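You operate a simulated robot arm through the tools that you are given. There is no shell and no other tool. Be economical: measure what you need, move in short steps, check, and stop when the job is done.

You are at the controls of a simulated robot arm. One attempt, no reset.

JOB
Take the blue dripper from the top of the seed test bench and leave it on the press bed. Take the spare strainer and leave it on the red card. Put one of the water cups from the top of the lab bench on the middle shelf of the blue bench. The order is free. Set down upright: spare strainer.

Only the result counts: the job must be done as asked and must still hold three seconds after the hand-in. Knocking over, shifting, dropping, spilling or breaking anything else fails it.

ROBOT AND FRAMES
A 6-joint arm with a four-finger gripper on a trunk, on a base that drives. Base frame: it is fixed to the floor where the robot stands at the start and does not move with it; the origin is under the middle of the robot, x ahead of it, y to its left, z up; the surface under the hand at the start is at about z = 803. Readings come in mm, rad, newtons and seconds.
Its first joint turns from -2.897 to 2.897 rad. Places, roughly: middle shelf of the blue bench [0, -3700, 500]; press bed (22x34 cm) [1100, 2140, 840]; red card [1000, -1750, 750]; spare strainer [1000, -1250, 750]; water cup (5x5x4 cm) [500, -2000, 800]. Payload 3.67 kg.
The tool frame sits at the grasp point between the pads (the TCP): z along the fingers, y along the line on which they close. The tips reach 28 mm beyond it. Largest opening 112 mm; the body of the gripper starts 73 mm behind the TCP.
Orientation is that of the tool frame in the base frame, as a unit quaternion [x, y, z, w]. With the fingers straight down and closing along the base's y, the tool's x points along the base's -x, its y along +y and its z along -z.

CONTROLS
- The arm moves only by the tool apply_moves. Its argument "increments" is a list that holds one entry, the list of rows, each a list of 7 numbers: the gripper command, from -1 (shut) to 1 (fully open), values between in proportion, then the shift along the tool's x, y, z in mm, then the turn, a rotation vector about the tool's x, y, z in rad. In form: [[[jaw, tx, ty, tz, rx, ry, rz], ...]]. A call has 1 to 12 rows; each row shifts and turns the commanded pose from where the row before left it, along the tool's axes as they then stand. A row lasts 0.2 s, in which the tool goes at most 50 mm and 0.15 rad; a call with a longer step from one row to the next is refused whole, and so is a gripper value outside its range. A pose out of reach is approached as far as the arm can. The call stops where the force on the tool passes 40 N (or 10 N more than at its start, if that is more) or the arm is blocked; 0.2 s more then pass. The fingers move at their own pace and stop on an object; they squeeze with about 31 N. The grip force told is the motor's: it shows also when the fingers shut on nothing. Time passes only in rows, and 0.2 s behind the last, so rows that do not move let the fingers close. It gives the time, the measured TCP pose, the force on the tool (base axes), the opening and the grip force at its end, in the units of the frame above (readings bear some noise), with the torque about the TCP (base axes, N m) and any sound that the robot's microphone picked up, and new pictures: "views" is both (left out), scene, wrist or none.
- Cameras (640 x 400 px; columns grow to the right, rows downward): "scene" is now at [94.8, 168.6, 1333.4]; the picture's right is [-0.50, -0.87, 0.00], its down [-0.46, 0.27, -0.85] and it looks along [0.73, -0.42, -0.53] (base axes); focal length 256 px, centre (320, 200). "wrist" rides on the gripper at [60, -18, -104] in the tool frame; the picture's right is [0.29, 0.96, 0.00], its down [-0.80, 0.24, -0.55] and it looks along [-0.53, 0.16, 0.83] (tool axes); focal length 234 px, centre (320, 200). There is no depth. A picture from a camera that has moved, and an enlarged one, comes with that camera's place and axes in the base frame and with its lens.
- base_move(legs): drives the robot by 1 to 6 legs, each [ahead, left, turn to the left] in mm, mm and rad, along the robot's own axes; the way and the turn of a leg run together, so that a leg with both is an arc; at most 1500 mm and 3.142 rad a leg. The arm and the cameras ride along, it lands a little off, and it stops where it bumps. It gives what a move gives, and a new picture of the scene camera.
- head_to(pan, tilt): turns the head with the scene camera to pan (to the left, within 2.496 rad either way) and tilt (down, from -0.506 to 1.204), counted from straight ahead of the robot. It gives what a move gives, and a new picture of the scene camera.
- enlarge(camera, box): a new picture of the part [left, top, right, bottom] of that camera's present view, enlarged. It takes no simulated time.
- hand_in(): hands the job in; it is judged then, once.

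Go step by step. Nothing tells you exact positions but the pictures and the camera data: compare them with the known pose of the tool, close in by small moves and look again before you grip or let go. The budget is 165 turns and 260 pictures, counting those below and the enlarged ones. Unless the task says otherwise, let go and move clear before handing in, and close with one line.

The tools are called by a JSON object that holds its "name" and its "arguments". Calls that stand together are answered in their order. apply_moves: Moves the arm, as the interface text tells. Its arguments: {"type":"object","properties":{"increments":{"type":"array","items":{"type":"array","items":{"type":"array","items":{"type":"number"}}}},"views":{"type":"string","enum":["both","scene","wrist","none"]}},"required":["increments"]} The other tools are called the same way: base_move (legs) drives the base; head_to (pan, tilt) turns the head that bears the scene camera; enlarge (camera, box) takes an enlarged picture of a part of a camera's view; hand_in () hands the job in.

At the start:

```text
t: 0.0
ee_pos: [612.2, -125.7, 1070.1]
tcp_rot: [0.0, 1.0, 0.001, 0.001]
force: [0.2, -0.6, -0.4]
torque: [-0.01, -0.01, -0.02]
gripper_width: 111.9
gripper_force: 0.0
robot x, y, heading: [1.6, 0.6, 0.001]
head pan, tilt: [-0.524, 0.562]
```

scene: 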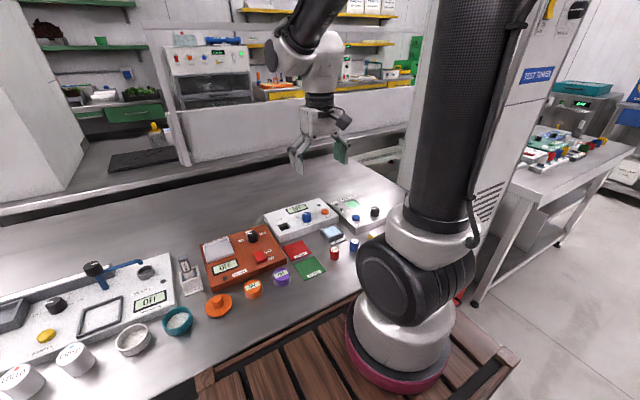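
wrist: 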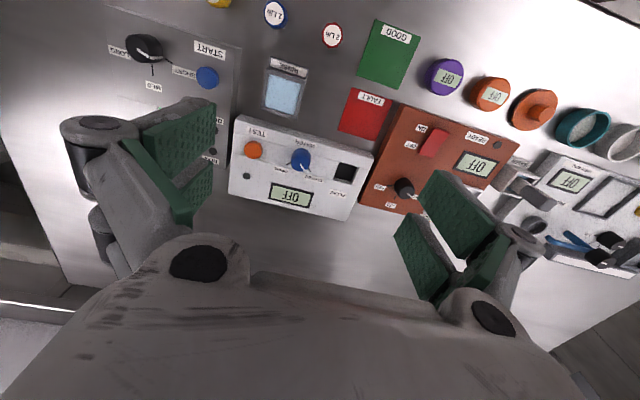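

I see a bench ahead with panels and cups. The job's places are to the left (y+2140) and to the right (y-1250 to -3700), so I'll look around first.

{"name": "head_to", "arguments": {"pan": 1.0, "tilt": 0.4}}

{"name": "head_to", "arguments": {"pan": -1.3, "tilt": 0.4}}

```text
t: 1.6
ee_pos: [611.4, -126.1, 1069.3]
tcp_rot: [0.0, 1.0, -0.001, 0.0]
force: [-0.6, 0.7, 0.8]
torque: [-0.01, -0.01, -0.02]
gripper_width: 111.9
gripper_force: 0.1
robot x, y, heading: [0.1, 2.1, 0.002]
head pan, tilt: [1.0, 0.4]
camera scene: at [67.4, 291.2, 1348.2], right [0.84, -0.54, 0.0], down [-0.21, -0.33, -0.92], along [0.5, 0.77, -0.39], focal length 256 px, centre (320, 200)
```

scene: 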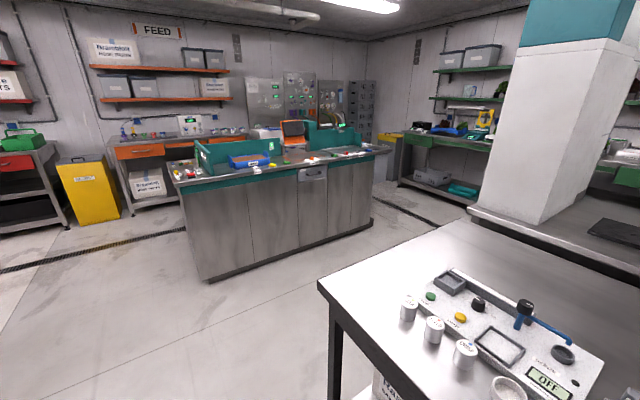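

```text
t: 3.8
ee_pos: [612.8, -126.3, 1070.5]
tcp_rot: [0.0, 1.0, 0.0, 0.001]
force: [0.3, 0.6, 0.2]
torque: [0.02, -0.01, -0.02]
gripper_width: 112.2
gripper_force: 0.0
robot x, y, heading: [-0.7, 2.2, 0.0]
head pan, tilt: [-1.3, 0.4]
camera scene: at [42.1, 124.0, 1348.2], right [-0.96, -0.27, 0.0], down [-0.1, 0.37, -0.92], along [0.25, -0.89, -0.39], focal length 256 px, centre (320, 200)
```

scene: 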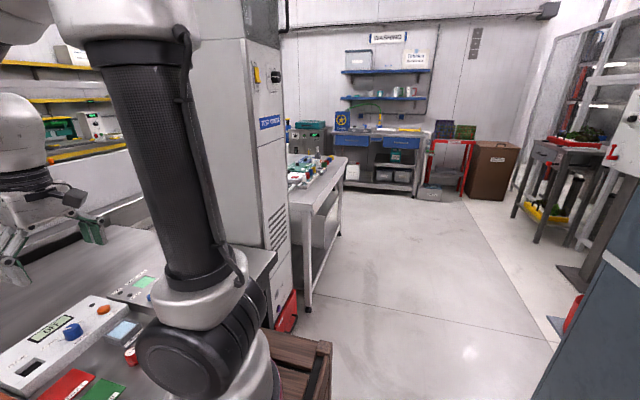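

I'll enlarge the interesting regions to identify benches and labels.

{"name": "enlarge", "arguments": {"camera": "scene", "box": [280, 100, 440, 200]}}

{"name": "head_to", "arguments": {"pan": 1.0, "tilt": 0.4}}

{"name": "enlarge", "arguments": {"camera": "scene", "box": [160, 80, 400, 230]}}

{"name": "enlarge", "arguments": {"camera": "scene", "box": [390, 260, 614, 400]}}

```text
4.00 times, centred on (360, 150) of scene
camera zoom: at [42.1, 124.0, 1348.2], right [-0.96, -0.27, 0.0], down [-0.1, 0.37, -0.92], along [0.25, -0.89, -0.39], focal length 1023 px, centre (160, 400)
```

zoom: 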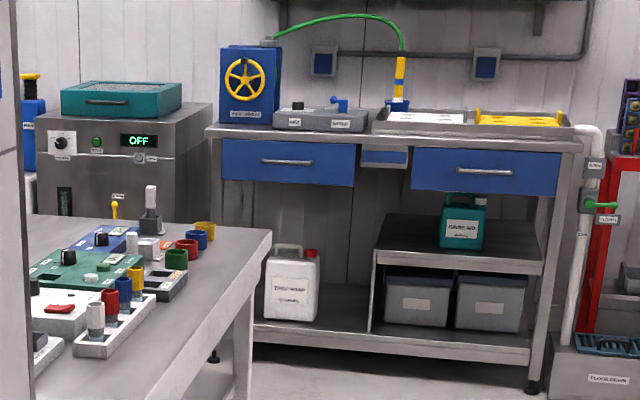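

```text
t: 5.9
ee_pos: [612.7, -123.9, 1069.7]
tcp_rot: [0.0, 1.0, -0.001, -0.001]
force: [0.2, -0.2, -0.2]
torque: [-0.02, 0.0, -0.01]
gripper_width: 111.7
gripper_force: 0.0
robot x, y, heading: [0.5, -0.1, 0.0]
head pan, tilt: [1.0, 0.4]
camera scene: at [67.4, 291.2, 1348.2], right [0.84, -0.54, 0.0], down [-0.21, -0.33, -0.92], along [0.5, 0.77, -0.39], focal length 256 px, centre (320, 200)
```

scene: 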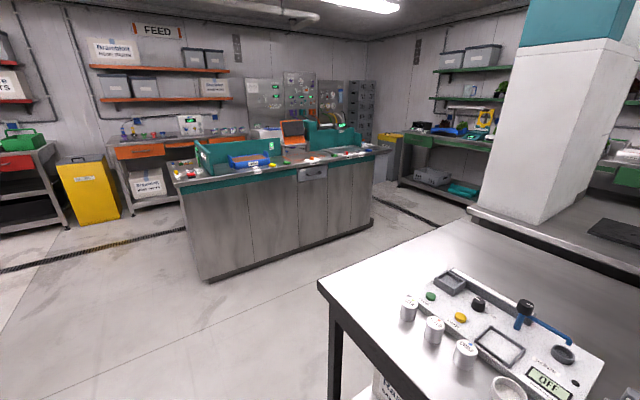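

```text
2.67 times, centred on (280, 155) of scene
camera zoom: at [67.4, 291.2, 1348.2], right [0.84, -0.54, 0.0], down [-0.21, -0.33, -0.92], along [0.5, 0.77, -0.39], focal length 682 px, centre (427, 320)
```

zoom: 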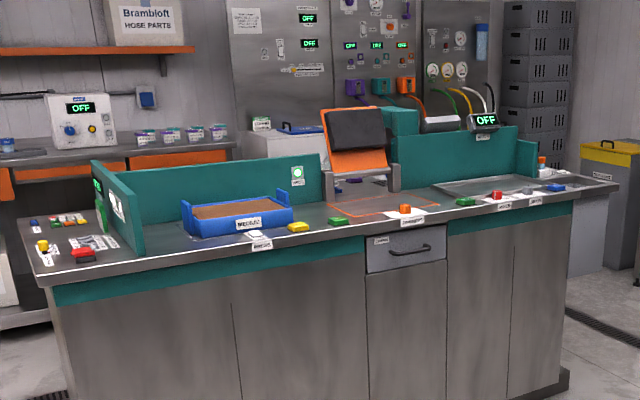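

```text
2.86 times, centred on (502, 330) of scene
camera zoom: at [67.4, 291.2, 1348.2], right [0.84, -0.54, 0.0], down [-0.21, -0.33, -0.92], along [0.5, 0.77, -0.39], focal length 731 px, centre (-200, -171)
```

zoom: 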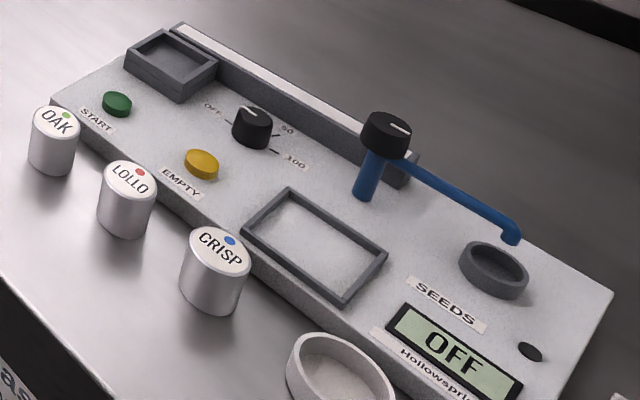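

Now look further around (left-back and right-back, and the first bench).

{"name": "head_to", "arguments": {"pan": 2.0, "tilt": 0.35}}

{"name": "head_to", "arguments": {"pan": -2.3, "tilt": 0.35}}

{"name": "head_to", "arguments": {"pan": 0.0, "tilt": 0.5}}

```text
t: 7.2
ee_pos: [612.5, -126.0, 1069.7]
tcp_rot: [0.0, 1.0, 0.001, 0.0]
force: [0.6, 0.1, -0.3]
torque: [0.02, 0.01, 0.01]
gripper_width: 112.1
gripper_force: 0.0
robot x, y, heading: [0.8, 1.3, -0.003]
head pan, tilt: [2.0, 0.351]
camera scene: at [-21.4, 298.0, 1352.8], right [0.91, 0.42, 0.0], down [0.14, -0.31, -0.94], along [-0.39, 0.85, -0.34], focal length 256 px, centre (320, 200)
```

scene: 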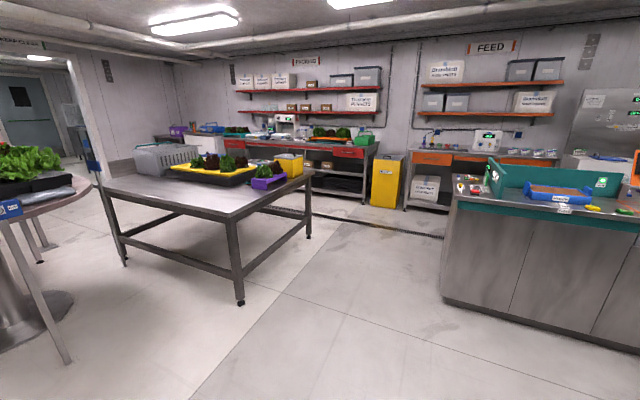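

```text
t: 10.6
ee_pos: [611.7, -126.0, 1069.3]
tcp_rot: [0.0, 1.0, 0.0, -0.001]
force: [-0.5, 0.4, 0.1]
torque: [0.0, 0.02, 0.0]
gripper_width: 111.9
gripper_force: 0.1
robot x, y, heading: [-0.8, -1.9, -0.004]
head pan, tilt: [-2.3, 0.351]
camera scene: at [-44.7, 143.8, 1352.8], right [-0.75, 0.67, 0.0], down [0.23, 0.26, -0.94], along [-0.63, -0.7, -0.34], focal length 256 px, centre (320, 200)
```

scene: 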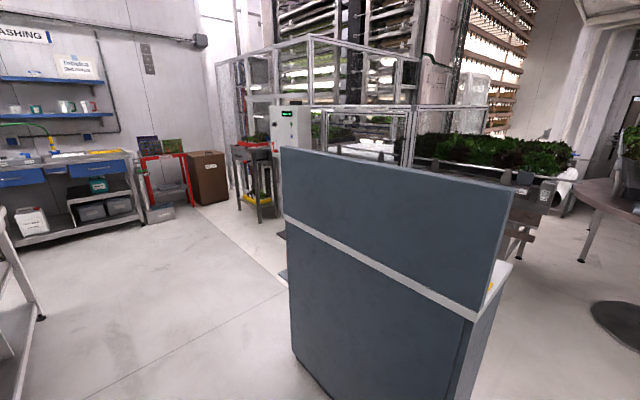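

```text
t: 12.8
ee_pos: [613.2, -126.6, 1069.2]
tcp_rot: [0.0, 1.0, 0.0, 0.0]
force: [0.6, -0.8, -0.4]
torque: [0.01, 0.01, -0.01]
gripper_width: 111.9
gripper_force: 0.0
robot x, y, heading: [-0.1, -1.5, 0.0]
head pan, tilt: [0.0, 0.499]
camera scene: at [108.3, 213.2, 1339.1], right [0.0, -1.0, 0.0], down [-0.48, 0.0, -0.88], along [0.88, 0.0, -0.48], focal length 256 px, centre (320, 200)
```

scene: 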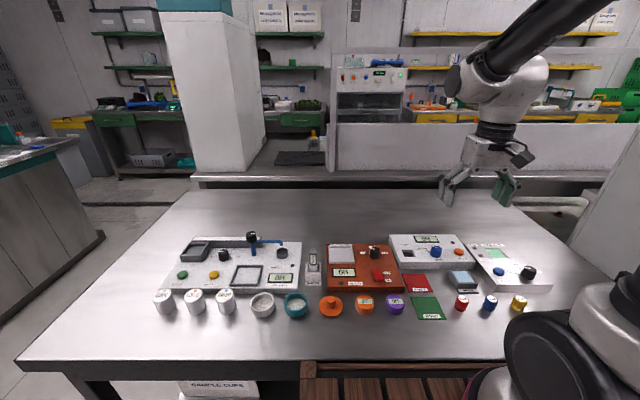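

The small red/blue/yellow caps on this bench look like drippers ("2 L/h"). Let me enlarge.

{"name": "enlarge", "arguments": {"camera": "scene", "box": [380, 220, 572, 340]}}

{"name": "enlarge", "arguments": {"camera": "wrist", "box": [180, 0, 372, 120]}}

{"name": "enlarge", "arguments": {"camera": "scene", "box": [150, 220, 342, 340]}}

```text
3.33 times, centred on (476, 280) of scene
camera zoom: at [108.3, 213.2, 1339.1], right [0.0, -1.0, 0.0], down [-0.48, 0.0, -0.88], along [0.88, 0.0, -0.48], focal length 853 px, centre (-200, -67)
```

zoom: 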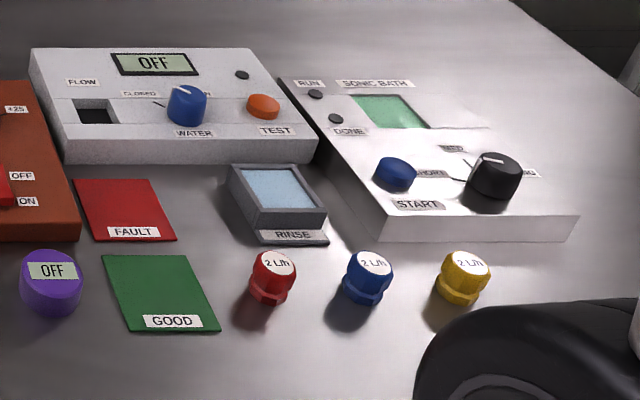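

```text
3.33 times, centred on (276, 60) of wrist
camera zoom: at [551.4, -143.2, 1174.1], right [-0.29, 0.96, 0.0], down [0.8, 0.24, 0.55], along [0.53, 0.16, -0.83], focal length 781 px, centre (467, 667)
```

zoom: 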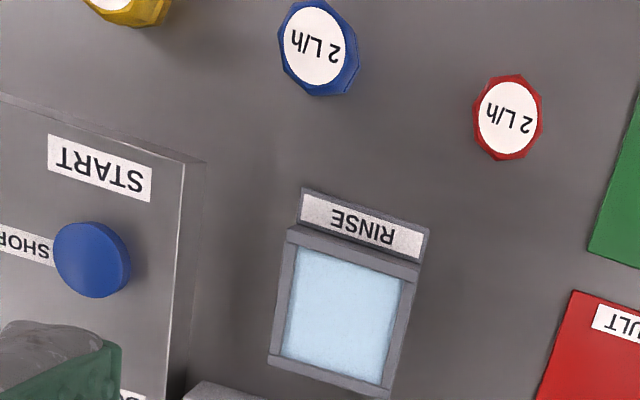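

```text
3.33 times, centred on (246, 280) of scene
camera zoom: at [108.3, 213.2, 1339.1], right [0.0, -1.0, 0.0], down [-0.48, 0.0, -0.88], along [0.88, 0.0, -0.48], focal length 853 px, centre (567, -67)
```

zoom: 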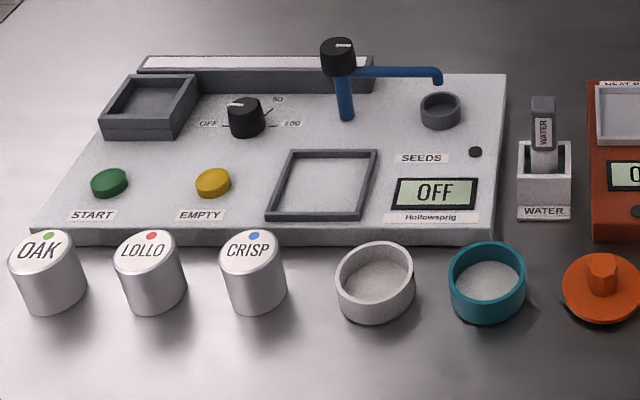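

The blue dripper is at about (534, -200) on this bench, with neighbours about 69 mm either side. I'll move above it with a narrower opening.

{"name": "apply_moves", "arguments": {"increments": [[[0.1, 15.6, -14.8, 30, 0, 0, 0], [0.1, 15.6, -14.8, 30, 0, 0, 0], [0.1, 15.6, -14.8, 30, 0, 0, 0], [0.1, 15.6, -14.8, 30, 0, 0, 0], [0.1, 15.6, -14.8, 30, 0, 0, 0], [0.1, 0, 0, 0, 0, 0, 0]]]}}

```text
t: 14.2
ee_pos: [533.8, -199.1, 920.2]
tcp_rot: [0.0, 1.0, 0.0, -0.001]
force: [0.5, -0.1, 0.0]
torque: [0.0, -0.01, -0.02]
gripper_width: 61.6
gripper_force: 0.1
robot x, y, heading: [-2.3, 2.7, -0.0]
head pan, tilt: [0.0, 0.499]
camera scene: at [108.3, 213.3, 1339.1], right [0.0, -1.0, 0.0], down [-0.48, 0.0, -0.88], along [0.88, 0.0, -0.48], focal length 256 px, centre (320, 200)
camera wrist: at [473.4, -216.9, 1023.8], right [-0.29, 0.96, 0.0], down [0.8, 0.24, 0.55], along [0.53, 0.16, -0.83], focal length 234 px, centre (320, 200)
```

scene: 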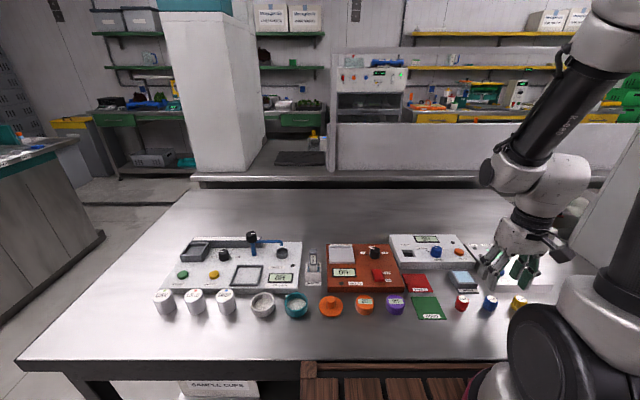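
wrist: 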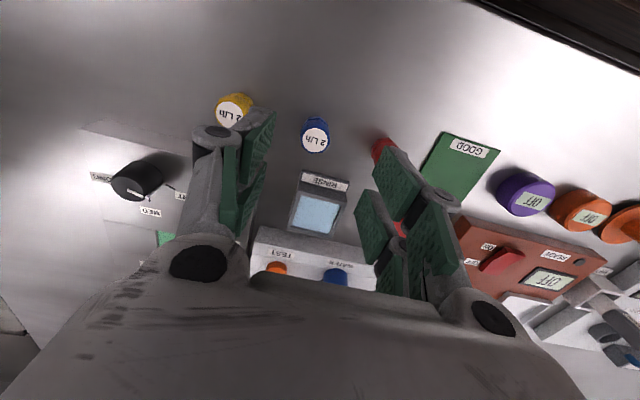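

The dripper is at (532, -202). Descend around it with tips just above the table.

{"name": "apply_moves", "arguments": {"increments": [[[0.1, 1.5, -3, 28, 0, 0, 0], [0.1, 0, 0, 28, 0, 0, 0], [0.1, 0, 0, 26, 0, 0, 0], [0.1, 0, 0, 0, 0, 0, 0]]]}}

```text
t: 15.2
ee_pos: [547.2, -207.5, 839.4]
tcp_rot: [0.0, 1.0, 0.002, 0.0]
force: [0.0, -0.5, 0.1]
torque: [-0.02, 0.02, 0.01]
gripper_width: 61.8
gripper_force: 0.0
out of reach, approached as far as the arm can: row 1, 2
robot x, y, heading: [-3.1, 0.1, 0.0]
head pan, tilt: [0.0, 0.499]
camera scene: at [108.3, 213.3, 1339.1], right [0.0, -1.0, 0.0], down [-0.48, 0.0, -0.88], along [0.88, 0.0, -0.48], focal length 256 px, centre (320, 200)
camera wrist: at [486.2, -226.6, 944.8], right [-0.29, 0.96, 0.0], down [0.8, 0.24, 0.55], along [0.53, 0.16, -0.83], focal length 234 px, centre (320, 200)
```

scene: 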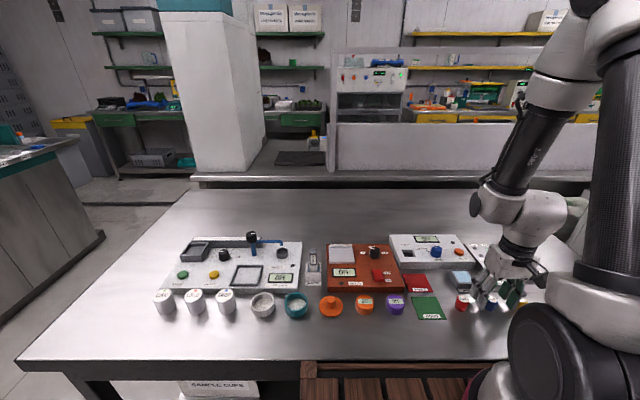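
wrist: 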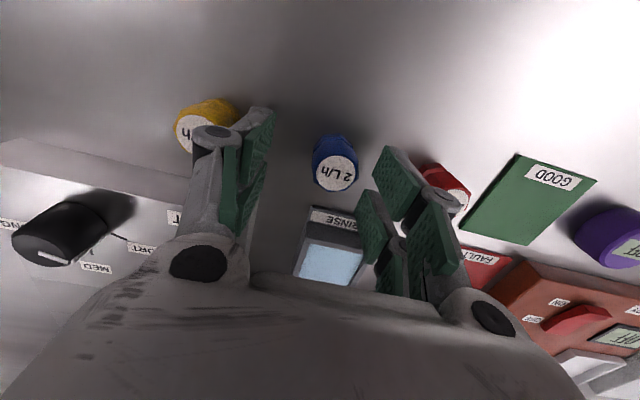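

Just out of reach so close in. I'll lift, back the base up 90 mm, and approach again.

{"name": "apply_moves", "arguments": {"increments": [[[0.1, 0, 0, -40, 0, 0, 0], [0.1, 0, 0, -40, 0, 0, 0]]], "views": "none"}}

{"name": "base_move", "arguments": {"legs": [[-90, 0, 0]]}}

```text
t: 15.8
ee_pos: [545.6, -209.7, 918.9]
tcp_rot: [0.0, 1.0, 0.0, 0.0]
force: [-0.3, -0.9, 0.0]
torque: [0.0, 0.04, 0.03]
gripper_width: 61.9
gripper_force: 0.2
robot x, y, heading: [-0.5, -3.7, -0.001]
head pan, tilt: [0.0, 0.499]
```

```text
t: 16.9
ee_pos: [454.2, -208.1, 920.5]
tcp_rot: [0.0, 1.0, 0.001, 0.001]
force: [0.4, 0.7, 0.1]
torque: [-0.04, -0.01, 0.03]
gripper_width: 61.7
gripper_force: 0.1
robot x, y, heading: [-91.6, -0.8, -0.001]
head pan, tilt: [0.0, 0.499]
camera scene: at [18.2, 213.3, 1339.1], right [0.0, -1.0, 0.0], down [-0.48, 0.0, -0.88], along [0.88, 0.0, -0.48], focal length 256 px, centre (320, 200)
```

scene: 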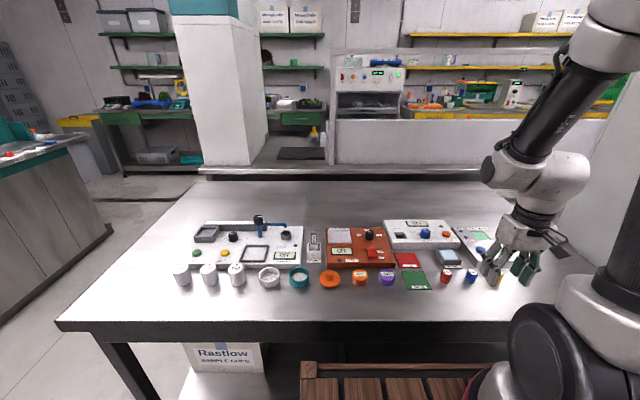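

Re-approach to above (531, -204).

{"name": "apply_moves", "arguments": {"increments": [[[0.1, -38.5, 2, 0, 0, 0, 0], [0.1, -38.5, 2, 0, 0, 0, 0], [0.1, 0, 0, 30, 0, 0, 0], [0.1, 0, 0, 15, 0, 0, 0], [0.1, 0, 0, 0, 0, 0, 0]]]}}

```text
t: 18.1
ee_pos: [531.5, -203.7, 875.1]
tcp_rot: [0.001, 1.0, 0.0, 0.0]
force: [0.0, -0.4, 0.5]
torque: [-0.02, -0.04, 0.01]
gripper_width: 61.4
gripper_force: 0.1
robot x, y, heading: [-93.2, -0.6, -0.002]
head pan, tilt: [0.0, 0.499]
camera scene: at [18.2, 213.3, 1339.1], right [0.0, -1.0, 0.0], down [-0.48, 0.0, -0.88], along [0.88, 0.0, -0.48], focal length 256 px, centre (320, 200)
camera wrist: at [470.8, -221.1, 979.2], right [-0.29, 0.96, 0.0], down [0.8, 0.24, 0.55], along [0.53, 0.16, -0.83], focal length 234 px, centre (320, 200)
```

scene: 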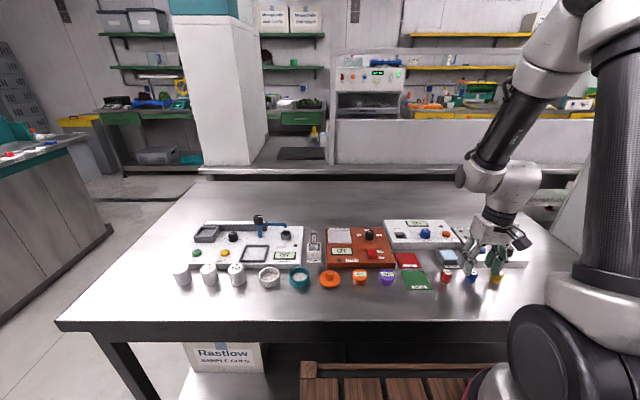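
wrist: 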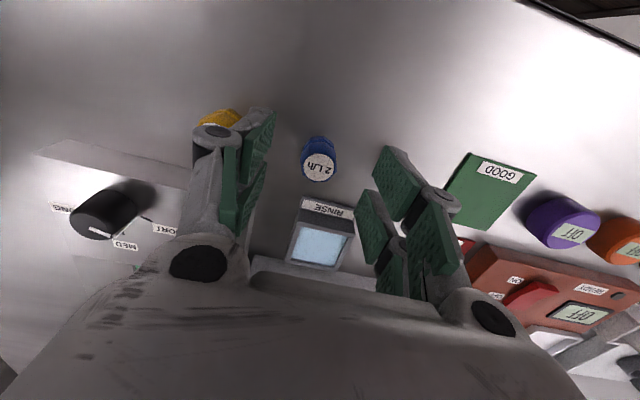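

Aligned; descend 40 mm.

{"name": "apply_moves", "arguments": {"increments": [[[0.1, 0, 0, 20, 0, 0, 0], [0.1, 0, 0, 20, 0, 0, 0], [0.1, 0, 0, 0, 0, 0, 0]]]}}

```text
t: 18.9
ee_pos: [531.4, -203.4, 835.2]
tcp_rot: [-0.001, 1.0, 0.0, 0.0]
force: [0.0, 0.4, 0.0]
torque: [-0.02, -0.03, -0.01]
gripper_width: 61.7
gripper_force: 0.1
robot x, y, heading: [-89.2, -2.6, 0.003]
head pan, tilt: [0.0, 0.499]
camera scene: at [18.3, 213.3, 1339.1], right [0.0, -1.0, 0.0], down [-0.48, 0.0, -0.88], along [0.88, 0.0, -0.48], focal length 256 px, centre (320, 200)
camera wrist: at [470.6, -221.3, 939.0], right [-0.29, 0.96, 0.0], down [0.8, 0.24, 0.55], along [0.53, 0.16, -0.83], focal length 234 px, centre (320, 200)
```

scene: 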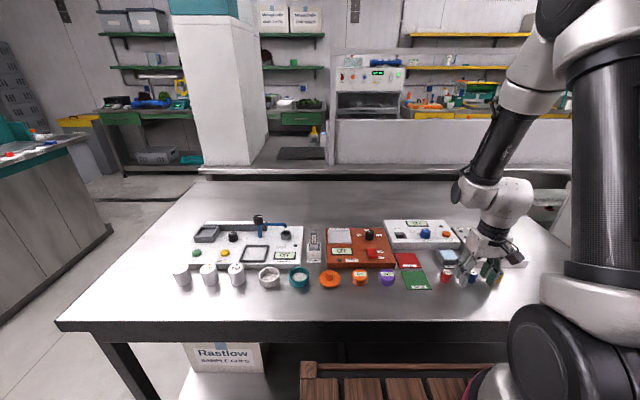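
wrist: 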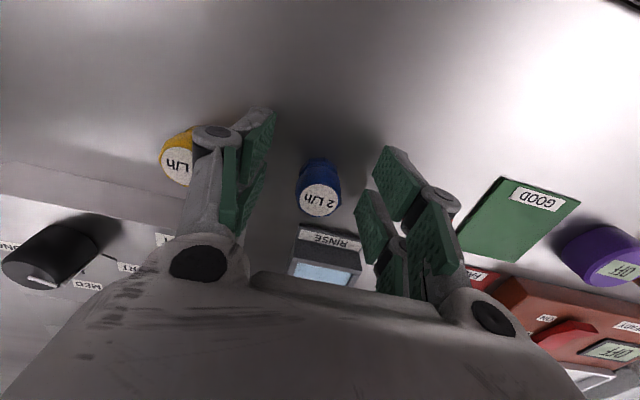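

TCP projects at (320,190), right at the dripper top. Close.

{"name": "apply_moves", "arguments": {"increments": [[[-1, 0, 0, 0, 0, 0, 0], [-1, 0, 0, 0, 0, 0, 0], [-1, 0, 0, 0, 0, 0, 0]]], "views": "wrist"}}

{"name": "apply_moves", "arguments": {"increments": [[[-1, 0, 0, -40, 0, 0, 0], [-1, 0, 0, -40, 0, 0, 0], [-1, 0, 0, -40, 0, 0, 0], [-1, 0, 0, -40, 0, 0, 0], [-1, 0, 0, -40, 0, 0, 0], [-1, 0, 0, -40, 0, 0, 0]]], "views": "both"}}

```text
t: 19.6
ee_pos: [531.1, -202.8, 834.6]
tcp_rot: [0.0, 1.0, 0.001, -0.001]
force: [-0.4, -0.2, -0.6]
torque: [0.0, -0.01, 0.04]
gripper_width: 25.1
gripper_force: 30.9
robot x, y, heading: [-90.2, -1.2, 0.001]
head pan, tilt: [0.0, 0.499]
camera wrist: at [470.7, -221.3, 939.2], right [-0.29, 0.96, 0.0], down [0.8, 0.24, 0.55], along [0.53, 0.16, -0.83], focal length 234 px, centre (320, 200)
```

wrist: 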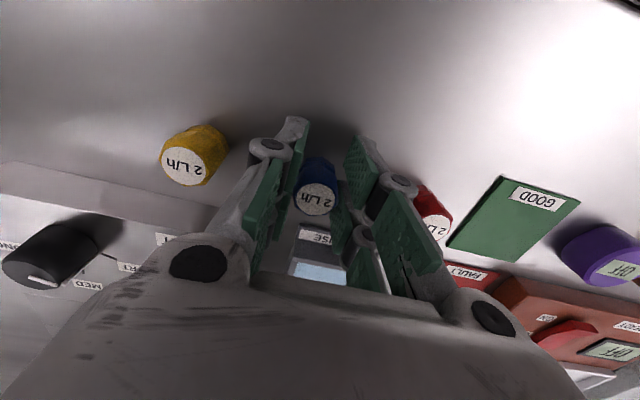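

```text
t: 21.1
ee_pos: [532.1, -203.4, 1076.3]
tcp_rot: [0.0, 1.0, 0.001, 0.001]
force: [0.3, -0.7, -0.7]
torque: [0.01, 0.01, 0.01]
gripper_width: 25.5
gripper_force: 31.0
robot x, y, heading: [-90.4, 1.5, -0.001]
head pan, tilt: [0.0, 0.499]
camera scene: at [18.5, 213.2, 1339.1], right [0.0, -1.0, 0.0], down [-0.48, 0.0, -0.88], along [0.88, 0.0, -0.48], focal length 256 px, centre (320, 200)
camera wrist: at [471.4, -221.1, 1180.3], right [-0.29, 0.96, 0.0], down [0.8, 0.24, 0.55], along [0.53, 0.16, -0.83], focal length 234 px, centre (320, 200)
```

scene: 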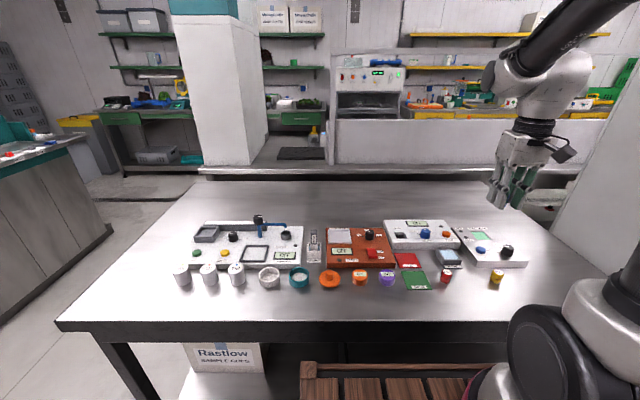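
wrist: 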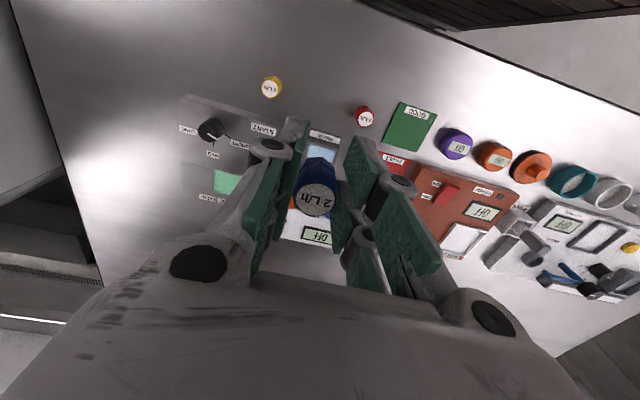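

Dripper gripped. The press bed is on the teal bench, whose front runs along y≈2000, x 114..1915. I'll drive left, turn to face +y, and slide right to stop at about (1050, 1250).

{"name": "base_move", "arguments": {"legs": [[0, 1250, 0], [0, 0, 1.571], [0, -1140, 0]]}}

```text
t: 36.6
ee_pos: [1252.1, 1889.9, 1075.0]
tcp_rot: [0.71, -0.704, 0.0, 0.0]
force: [0.9, 0.1, -0.6]
torque: [0.01, 0.03, 0.03]
gripper_width: 25.2
gripper_force: 31.2
robot x, y, heading: [1049.9, 1266.6, 1.58]
head pan, tilt: [0.0, 0.499]
camera scene: at [833.5, 1374.3, 1339.1], right [1.0, 0.01, 0.0], down [0.0, -0.48, -0.88], along [-0.01, 0.88, -0.48], focal length 256 px, centre (320, 200)
```

scene: 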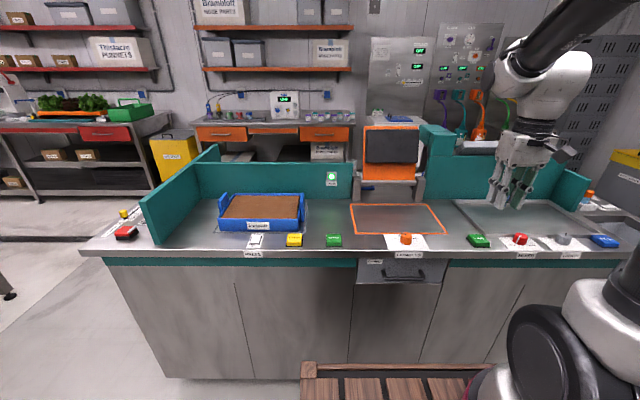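

The bed is confirmed around (1092, 2148), reachable from here. Moving the arm over it.

{"name": "apply_moves", "arguments": {"increments": [[[-1, -40, 26, 0, 0, 0, 0], [-1, -40, 26, 0, 0, 0, 0], [-1, -40, 26, 0, 0, 0, 0], [-1, -40, 26, 0, 0, 0, 0], [-1, -40, 26, 0, 0, 0, 0], [-1, -40, 26, 0, 0, 0, 0], [-1, 0, 0, 45, 0, 0, 0], [-1, 0, 0, 45, 0, 0, 0], [-1, 0, 0, 0, 0, 0, 0]]]}}

```text
t: 38.6
ee_pos: [1094.1, 2128.0, 983.6]
tcp_rot: [0.71, -0.704, 0.0, 0.0]
force: [0.2, -0.1, 0.0]
torque: [-0.01, -0.01, -0.01]
gripper_width: 24.9
gripper_force: 31.4
robot x, y, heading: [1052.6, 1267.4, 1.579]
head pan, tilt: [0.0, 0.499]
camera scene: at [833.4, 1374.3, 1339.1], right [1.0, 0.01, 0.0], down [0.0, -0.48, -0.88], along [-0.01, 0.88, -0.48], focal length 256 px, centre (320, 200)
camera wrist: at [1110.7, 2069.0, 1088.7], right [-0.96, -0.29, 0.0], down [-0.25, 0.8, 0.55], along [-0.16, 0.53, -0.83], focal length 234 px, centre (320, 200)
```

scene: 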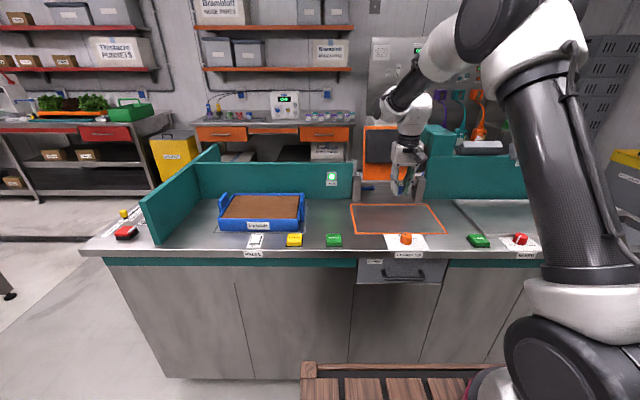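
wrist: 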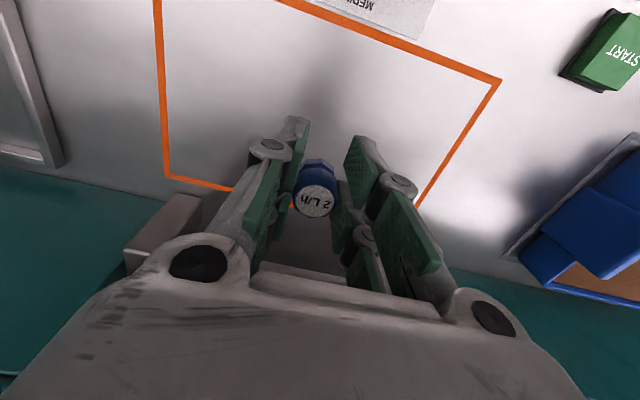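

Well within the orange outline. Descend carefully.

{"name": "apply_moves", "arguments": {"increments": [[[-1, 0, 0, 35, 0, 0, 0], [-1, 0, 0, 35, 0, 0, 0], [-1, 0, 0, 25, 0, 0, 0], [-1, 0, 0, 8, 0, 0, 0], [-1, 0, 0, 4, 0, 0, 0], [-1, 0, 0, 0, 0, 0, 0]]]}}

```text
t: 40.0
ee_pos: [1094.6, 2129.5, 879.9]
tcp_rot: [0.71, -0.704, -0.002, -0.002]
force: [0.4, 3.1, 34.3]
torque: [0.4, 0.02, -0.04]
gripper_width: 25.2
gripper_force: 30.9
robot x, y, heading: [1052.9, 1263.3, 1.58]
head pan, tilt: [0.0, 0.499]
camera scene: at [833.4, 1373.2, 1339.2], right [1.0, 0.01, 0.0], down [0.0, -0.48, -0.88], along [-0.01, 0.88, -0.48], focal length 256 px, centre (320, 200)
camera wrist: at [1111.6, 2069.7, 984.0], right [-0.96, -0.3, 0.0], down [-0.25, 0.79, 0.56], along [-0.16, 0.53, -0.83], focal length 234 px, centre (320, 200)
```

scene: 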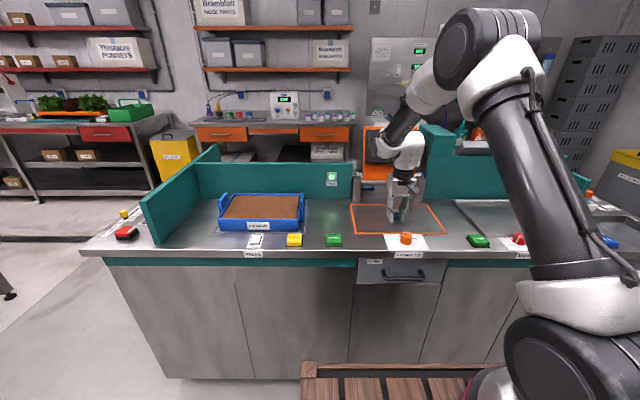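
wrist: 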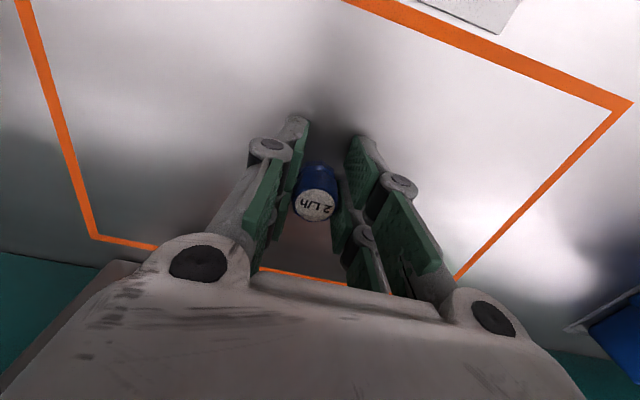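

Contact made. Relieve the force a little and release gently.

{"name": "apply_moves", "arguments": {"increments": [[[-1, 0, 0, -3, 0, 0, 0], [-1, 0, 0, 0, 0, 0, 0], [-0.45, 0, 0, 0, 0, 0, 0], [-0.2, 0, 0, 0, 0, 0, 0], [0, 0, 0, 0, 0, 0, 0]]], "views": "wrist"}}

{"name": "apply_moves", "arguments": {"increments": [[[0, 0, 0, -30, 0, 0, 0], [0, 0, 0, -40, 0, 0, 0], [0, 0, 0, -45, 0, 0, 0], [0, 0, 0, -45, 0, 0, 0], [0, 0, 0, -45, 0, 0, 0]]], "views": "both"}}

```text
t: 41.2
ee_pos: [1093.5, 2128.5, 880.6]
tcp_rot: [0.709, -0.705, 0.0, 0.0]
force: [-0.3, -0.3, 0.2]
torque: [0.02, -0.01, 0.01]
gripper_width: 55.9
gripper_force: 0.1
robot x, y, heading: [1053.1, 1264.0, 1.576]
head pan, tilt: [0.0, 0.499]
camera wrist: at [1111.5, 2069.4, 985.4], right [-0.96, -0.29, 0.0], down [-0.25, 0.8, 0.55], along [-0.16, 0.53, -0.83], focal length 234 px, centre (320, 200)
```

wrist: 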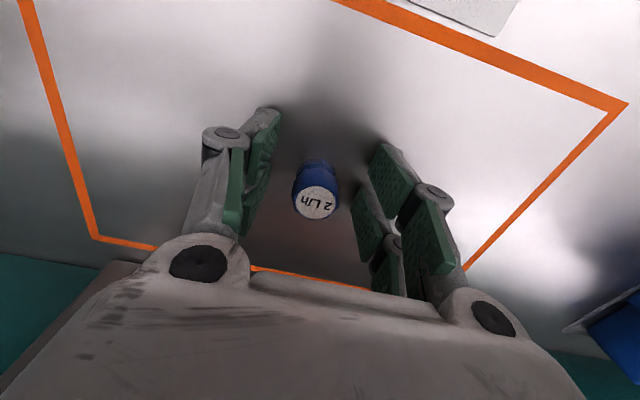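

```text
t: 42.5
ee_pos: [1092.1, 2128.6, 1086.3]
tcp_rot: [0.71, -0.705, 0.0, 0.0]
force: [0.3, 0.4, -0.9]
torque: [-0.05, -0.05, 0.02]
gripper_width: 56.2
gripper_force: 0.1
robot x, y, heading: [1048.0, 1266.0, 1.58]
head pan, tilt: [0.0, 0.499]
camera scene: at [833.4, 1374.7, 1339.0], right [1.0, 0.01, 0.0], down [0.0, -0.48, -0.88], along [-0.01, 0.88, -0.48], focal length 256 px, centre (320, 200)
camera wrist: at [1110.7, 2068.8, 1190.3], right [-0.96, -0.29, 0.0], down [-0.25, 0.8, 0.55], along [-0.16, 0.53, -0.83], focal length 234 px, centre (320, 200)
```

scene: 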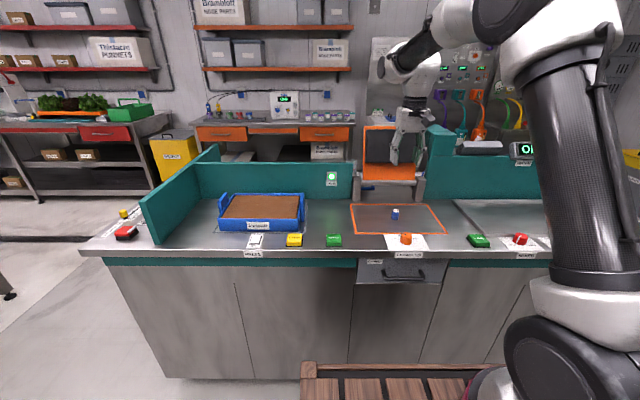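
wrist: 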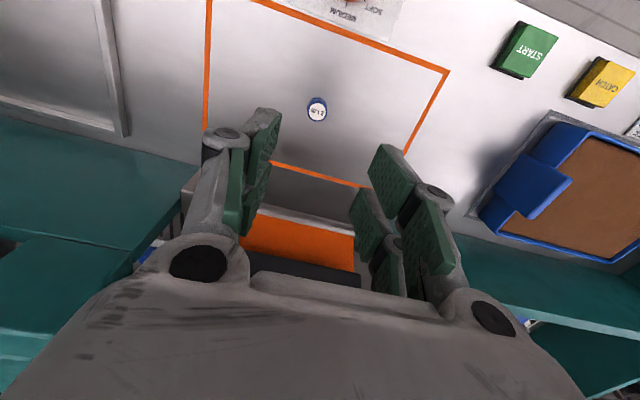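

Dripper stands on the bed. The press head looks somewhat different — check quickly.

{"name": "enlarge", "arguments": {"camera": "scene", "box": [320, 110, 480, 260]}}

```text
2.67 times, centred on (400, 185) of scene
camera zoom: at [833.4, 1374.7, 1339.0], right [1.0, 0.01, 0.0], down [0.0, -0.48, -0.88], along [-0.01, 0.88, -0.48], focal length 682 px, centre (107, 240)
```

zoom: 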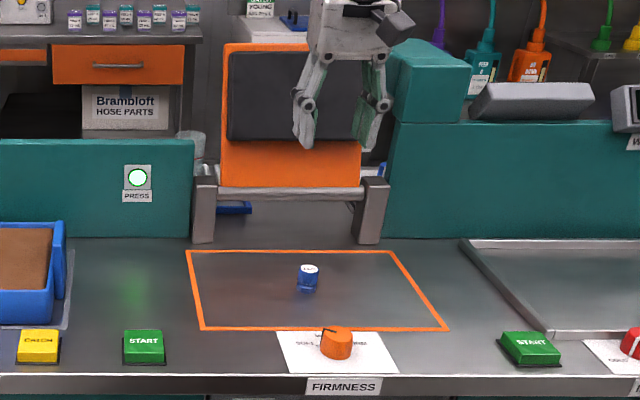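

Dripper done. Retract the arm, then drive left and backwards toward the right-hand area, keeping the arm clear of the tower.

{"name": "apply_moves", "arguments": {"increments": [[[0, 45, 0, 0, 0, 0, 0], [0, 45, 0, 0, 0, 0, 0], [0, 45, 0, 0, 0, 0, 0], [0, 45, 0, 0, 0, 0, 0], [0, 45, 0, 0, 0, 0, 0], [0, 0, 0, 0, 0, 0, 0]]], "views": "none"}}

{"name": "base_move", "arguments": {"legs": [[0, 1150, 0], [-1250, 0, 0], [-1250, 0, 0], [-250, 0, 0], [0, 0, -1.58]]}}

```text
t: 43.9
ee_pos: [1094.8, 1902.6, 1086.0]
tcp_rot: [0.71, -0.704, 0.0, 0.0]
force: [0.1, 0.0, -0.2]
torque: [0.02, 0.01, -0.05]
gripper_width: 55.9
gripper_force: 0.0
robot x, y, heading: [1054.2, 1269.1, 1.577]
head pan, tilt: [0.0, 0.499]
```

```text
t: 66.8
ee_pos: [567.7, -1533.8, 1085.8]
tcp_rot: [0.001, 1.0, -0.001, 0.0]
force: [0.2, -0.1, 0.3]
torque: [-0.02, 0.0, -0.02]
gripper_width: 55.9
gripper_force: 0.0
robot x, y, heading: [-70.1, -1482.5, 0.0]
head pan, tilt: [0.0, 0.499]
camera scene: at [40.1, -1271.3, 1339.1], right [0.0, -1.0, 0.0], down [-0.48, 0.0, -0.88], along [0.88, 0.0, -0.48], focal length 256 px, centre (320, 200)
```

scene: 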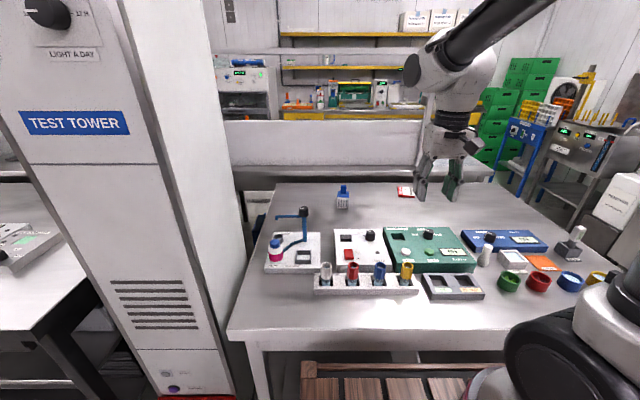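

This is the lab bench. Enlarge the strainer, card and cups.

{"name": "enlarge", "arguments": {"camera": "scene", "box": [300, 170, 460, 270]}}

{"name": "enlarge", "arguments": {"camera": "scene", "box": [400, 220, 640, 370]}}

{"name": "head_to", "arguments": {"pan": -0.6, "tilt": 0.5}}

```text
4.00 times, centred on (380, 220) of scene
camera zoom: at [40.1, -1271.3, 1339.1], right [0.0, -1.0, 0.0], down [-0.48, 0.0, -0.88], along [0.88, 0.0, -0.48], focal length 1023 px, centre (80, 120)
```

zoom: 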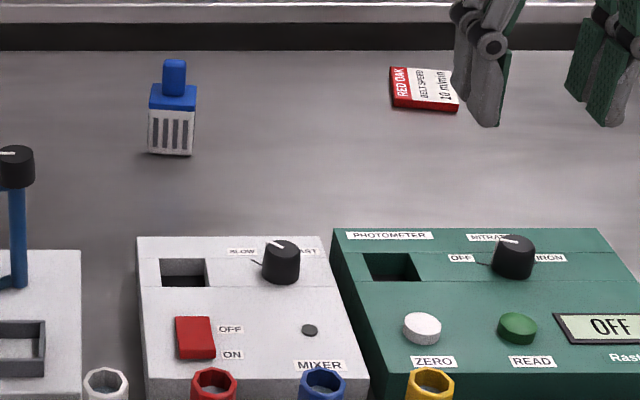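

```text
2.67 times, centred on (520, 295) of scene
camera zoom: at [40.1, -1271.3, 1339.1], right [0.0, -1.0, 0.0], down [-0.48, 0.0, -0.88], along [0.88, 0.0, -0.48], focal length 682 px, centre (-213, -53)
```

zoom: 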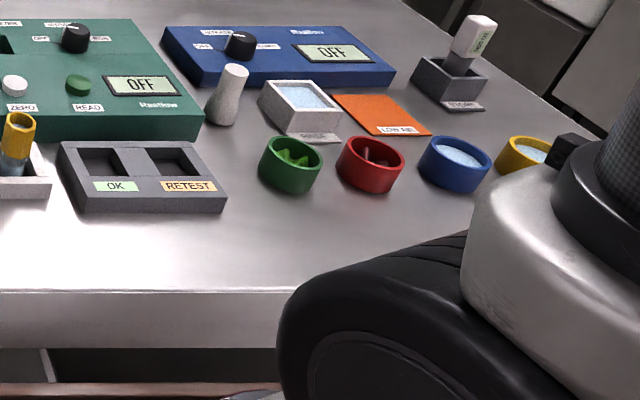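

```text
t: 67.8
ee_pos: [569.5, -1533.3, 1086.8]
tcp_rot: [0.001, 1.0, 0.0, 0.0]
force: [0.3, 0.0, 0.5]
torque: [-0.01, -0.01, -0.01]
gripper_width: 56.0
gripper_force: 0.1
robot x, y, heading: [-68.7, -1481.2, 0.001]
head pan, tilt: [-0.6, 0.499]
camera scene: at [24.1, -1322.6, 1339.1], right [-0.57, -0.82, 0.0], down [-0.39, 0.27, -0.88], along [0.72, -0.5, -0.48], focal length 256 px, centre (320, 200)
```

scene: 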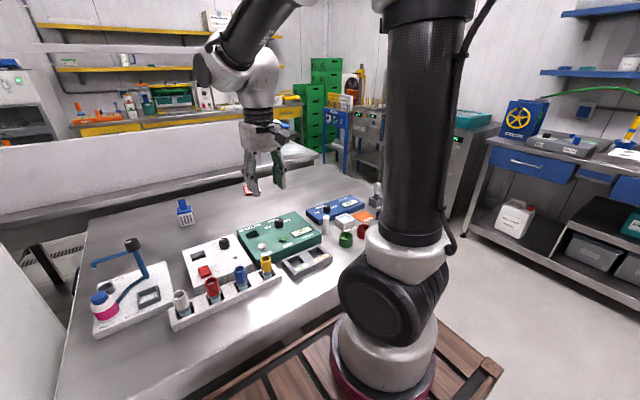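

The red card (RED OAK card) is at about (1200,-1706), strainer at about (1043,-1373); both far from the bench's front edge. I need to know how close my base can get, so I'll look down.

{"name": "head_to", "arguments": {"pan": -0.2, "tilt": 1.2}}

{"name": "head_to", "arguments": {"pan": -1.2, "tilt": 1.0}}

```text
t: 68.8
ee_pos: [568.3, -1533.7, 1085.9]
tcp_rot: [0.0, 1.0, 0.0, 0.0]
force: [-0.7, -0.6, -0.5]
torque: [-0.01, -0.05, 0.01]
gripper_width: 56.1
gripper_force: 0.1
robot x, y, heading: [-67.2, -1483.4, -0.003]
head pan, tilt: [-0.201, 1.201]
camera scene: at [3.9, -1282.4, 1285.4], right [-0.2, -0.98, 0.0], down [-0.91, 0.19, -0.36], along [0.36, -0.07, -0.93], focal length 256 px, centre (320, 200)
```

scene: 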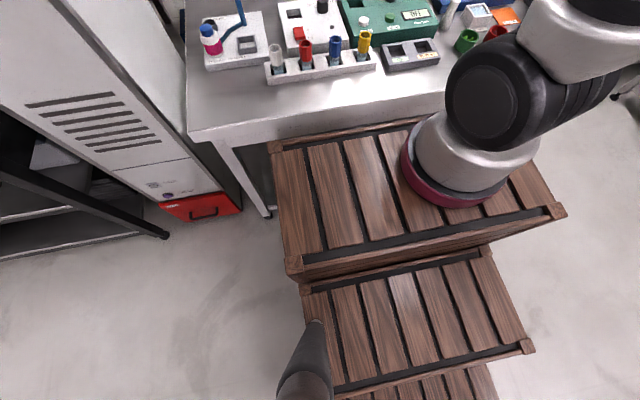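

```text
t: 70.1
ee_pos: [569.4, -1533.5, 1086.6]
tcp_rot: [0.0, 1.0, 0.0, 0.0]
force: [-0.8, 0.5, 0.3]
torque: [0.0, -0.01, 0.0]
gripper_width: 55.8
gripper_force: 0.0
robot x, y, heading: [-64.7, -1482.5, -0.001]
head pan, tilt: [-1.201, 1.0]
camera scene: at [-25.8, -1336.1, 1298.0], right [-0.93, -0.36, 0.0], down [-0.3, 0.79, -0.54], along [0.19, -0.5, -0.84], focal length 256 px, centre (320, 200)
```

scene: 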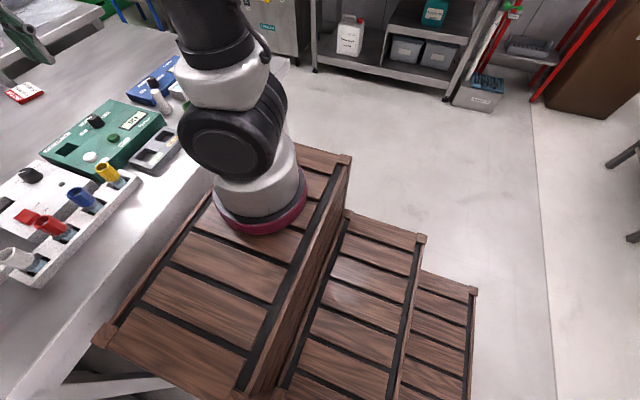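

The base is a three-step wooden crate, front about 330 mm ahead of the origin; the bench front is at x≈442. I'll advance 120 mm and shift left to line up with the strainer.

{"name": "base_move", "arguments": {"legs": [[0, 105, 0], [115, 0, 0]]}}

{"name": "head_to", "arguments": {"pan": -0.1, "tilt": 0.6}}

```text
t: 72.2
ee_pos: [672.0, -1427.3, 1085.4]
tcp_rot: [-0.001, 1.0, -0.001, -0.002]
force: [0.5, -0.5, 0.2]
torque: [-0.01, 0.0, -0.02]
gripper_width: 56.0
gripper_force: 0.2
robot x, y, heading: [35.3, -1380.8, -0.001]
head pan, tilt: [-1.201, 1.0]
stopped in leg 2: the robot was blocked; the commanded pose is now the measured one
camera scene: at [77.1, -1231.6, 1298.0], right [-0.93, -0.36, 0.0], down [-0.3, 0.78, -0.54], along [0.2, -0.5, -0.84], focal length 256 px, centre (320, 200)
```

scene: 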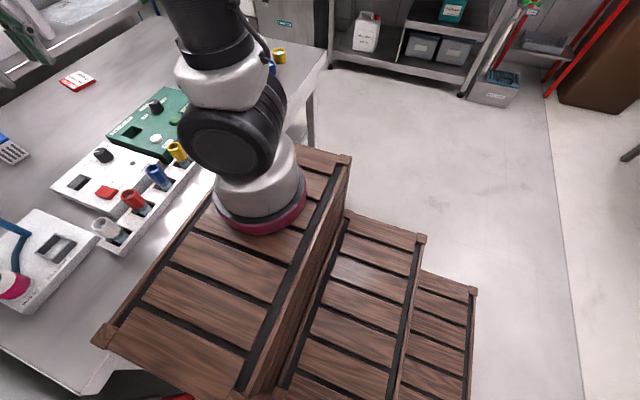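

```text
t: 73.5
ee_pos: [672.2, -1428.5, 1085.1]
tcp_rot: [0.0, 1.0, 0.0, -0.001]
force: [0.6, 0.9, -0.5]
torque: [0.03, 0.01, 0.02]
gripper_width: 56.1
gripper_force: 0.3
robot x, y, heading: [36.0, -1380.8, -0.002]
head pan, tilt: [-0.099, 0.6]
camera scene: at [139.9, -1175.5, 1330.0], right [-0.1, -0.99, 0.0], down [-0.56, 0.06, -0.82], along [0.82, -0.08, -0.57], focal length 256 px, centre (320, 200)
```

scene: 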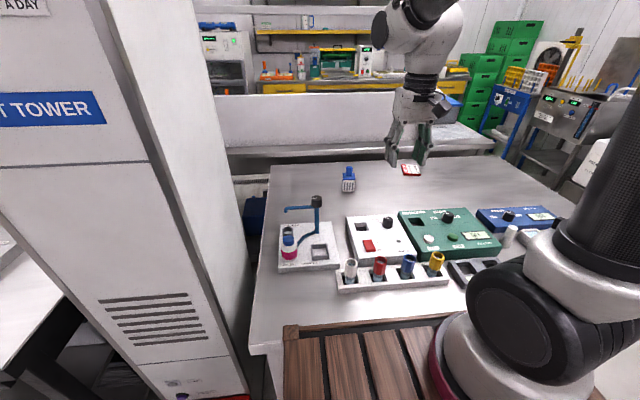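

Blocked by the bench at x≈35; I'll back off 15 mm and extend the arm toward the strainer for a wrist-camera look.

{"name": "base_move", "arguments": {"legs": [[-15, 0, 0]]}}

{"name": "enlarge", "arguments": {"camera": "scene", "box": [300, 130, 460, 230]}}

{"name": "apply_moves", "arguments": {"increments": [[[0.3, -45, 12, 0, 0, 0, 0], [0.3, -45, 12, 0, 0, 0, 0], [0.3, -45, 12, 0, 0, 0, 0], [0.3, -45, 12, 0, 0, 0, 0], [0.3, -45, 8, 0, 0, 0, 0], [0.3, 0, 0, 0, 0, 0, 0]]], "views": "wrist"}}

```text
t: 74.3
ee_pos: [656.3, -1428.2, 1085.2]
tcp_rot: [0.0, 1.0, 0.001, -0.001]
force: [0.2, 0.2, 0.9]
torque: [0.03, 0.0, 0.01]
gripper_width: 55.9
gripper_force: 0.0
robot x, y, heading: [24.0, -1380.3, -0.001]
head pan, tilt: [-0.099, 0.6]
camera scene: at [125.0, -1175.5, 1330.0], right [-0.1, -1.0, 0.0], down [-0.56, 0.06, -0.83], along [0.82, -0.08, -0.56], focal length 256 px, centre (320, 200)
```

scene: 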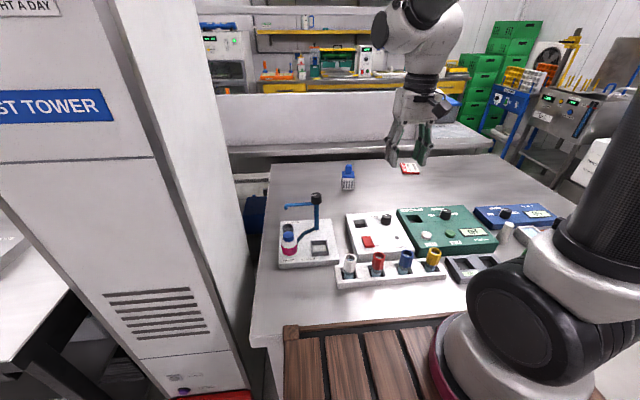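

```text
4.00 times, centred on (380, 180) of scene
camera zoom: at [125.0, -1175.5, 1330.0], right [-0.1, -1.0, 0.0], down [-0.56, 0.06, -0.83], along [0.82, -0.08, -0.56], focal length 1023 px, centre (80, 280)
```

zoom: 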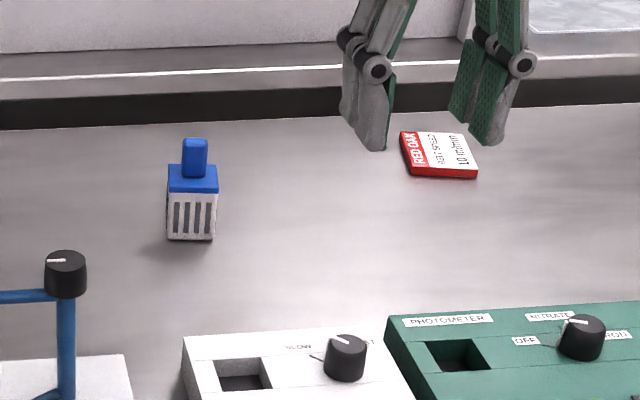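

```text
t: 75.7
ee_pos: [882.0, -1372.9, 1085.5]
tcp_rot: [-0.001, 1.0, -0.001, -0.001]
force: [0.5, -0.6, -0.2]
torque: [-0.02, -0.04, -0.02]
gripper_width: 72.8
gripper_force: 0.1
robot x, y, heading: [18.8, -1378.5, -0.003]
head pan, tilt: [-0.099, 0.6]
camera wrist: at [821.8, -1389.9, 1189.7], right [-0.29, 0.96, 0.0], down [0.8, 0.24, 0.55], along [0.53, 0.16, -0.83], focal length 234 px, centre (320, 200)
```

wrist: 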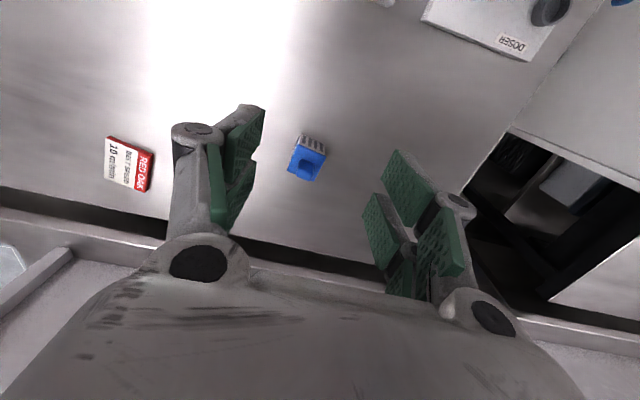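

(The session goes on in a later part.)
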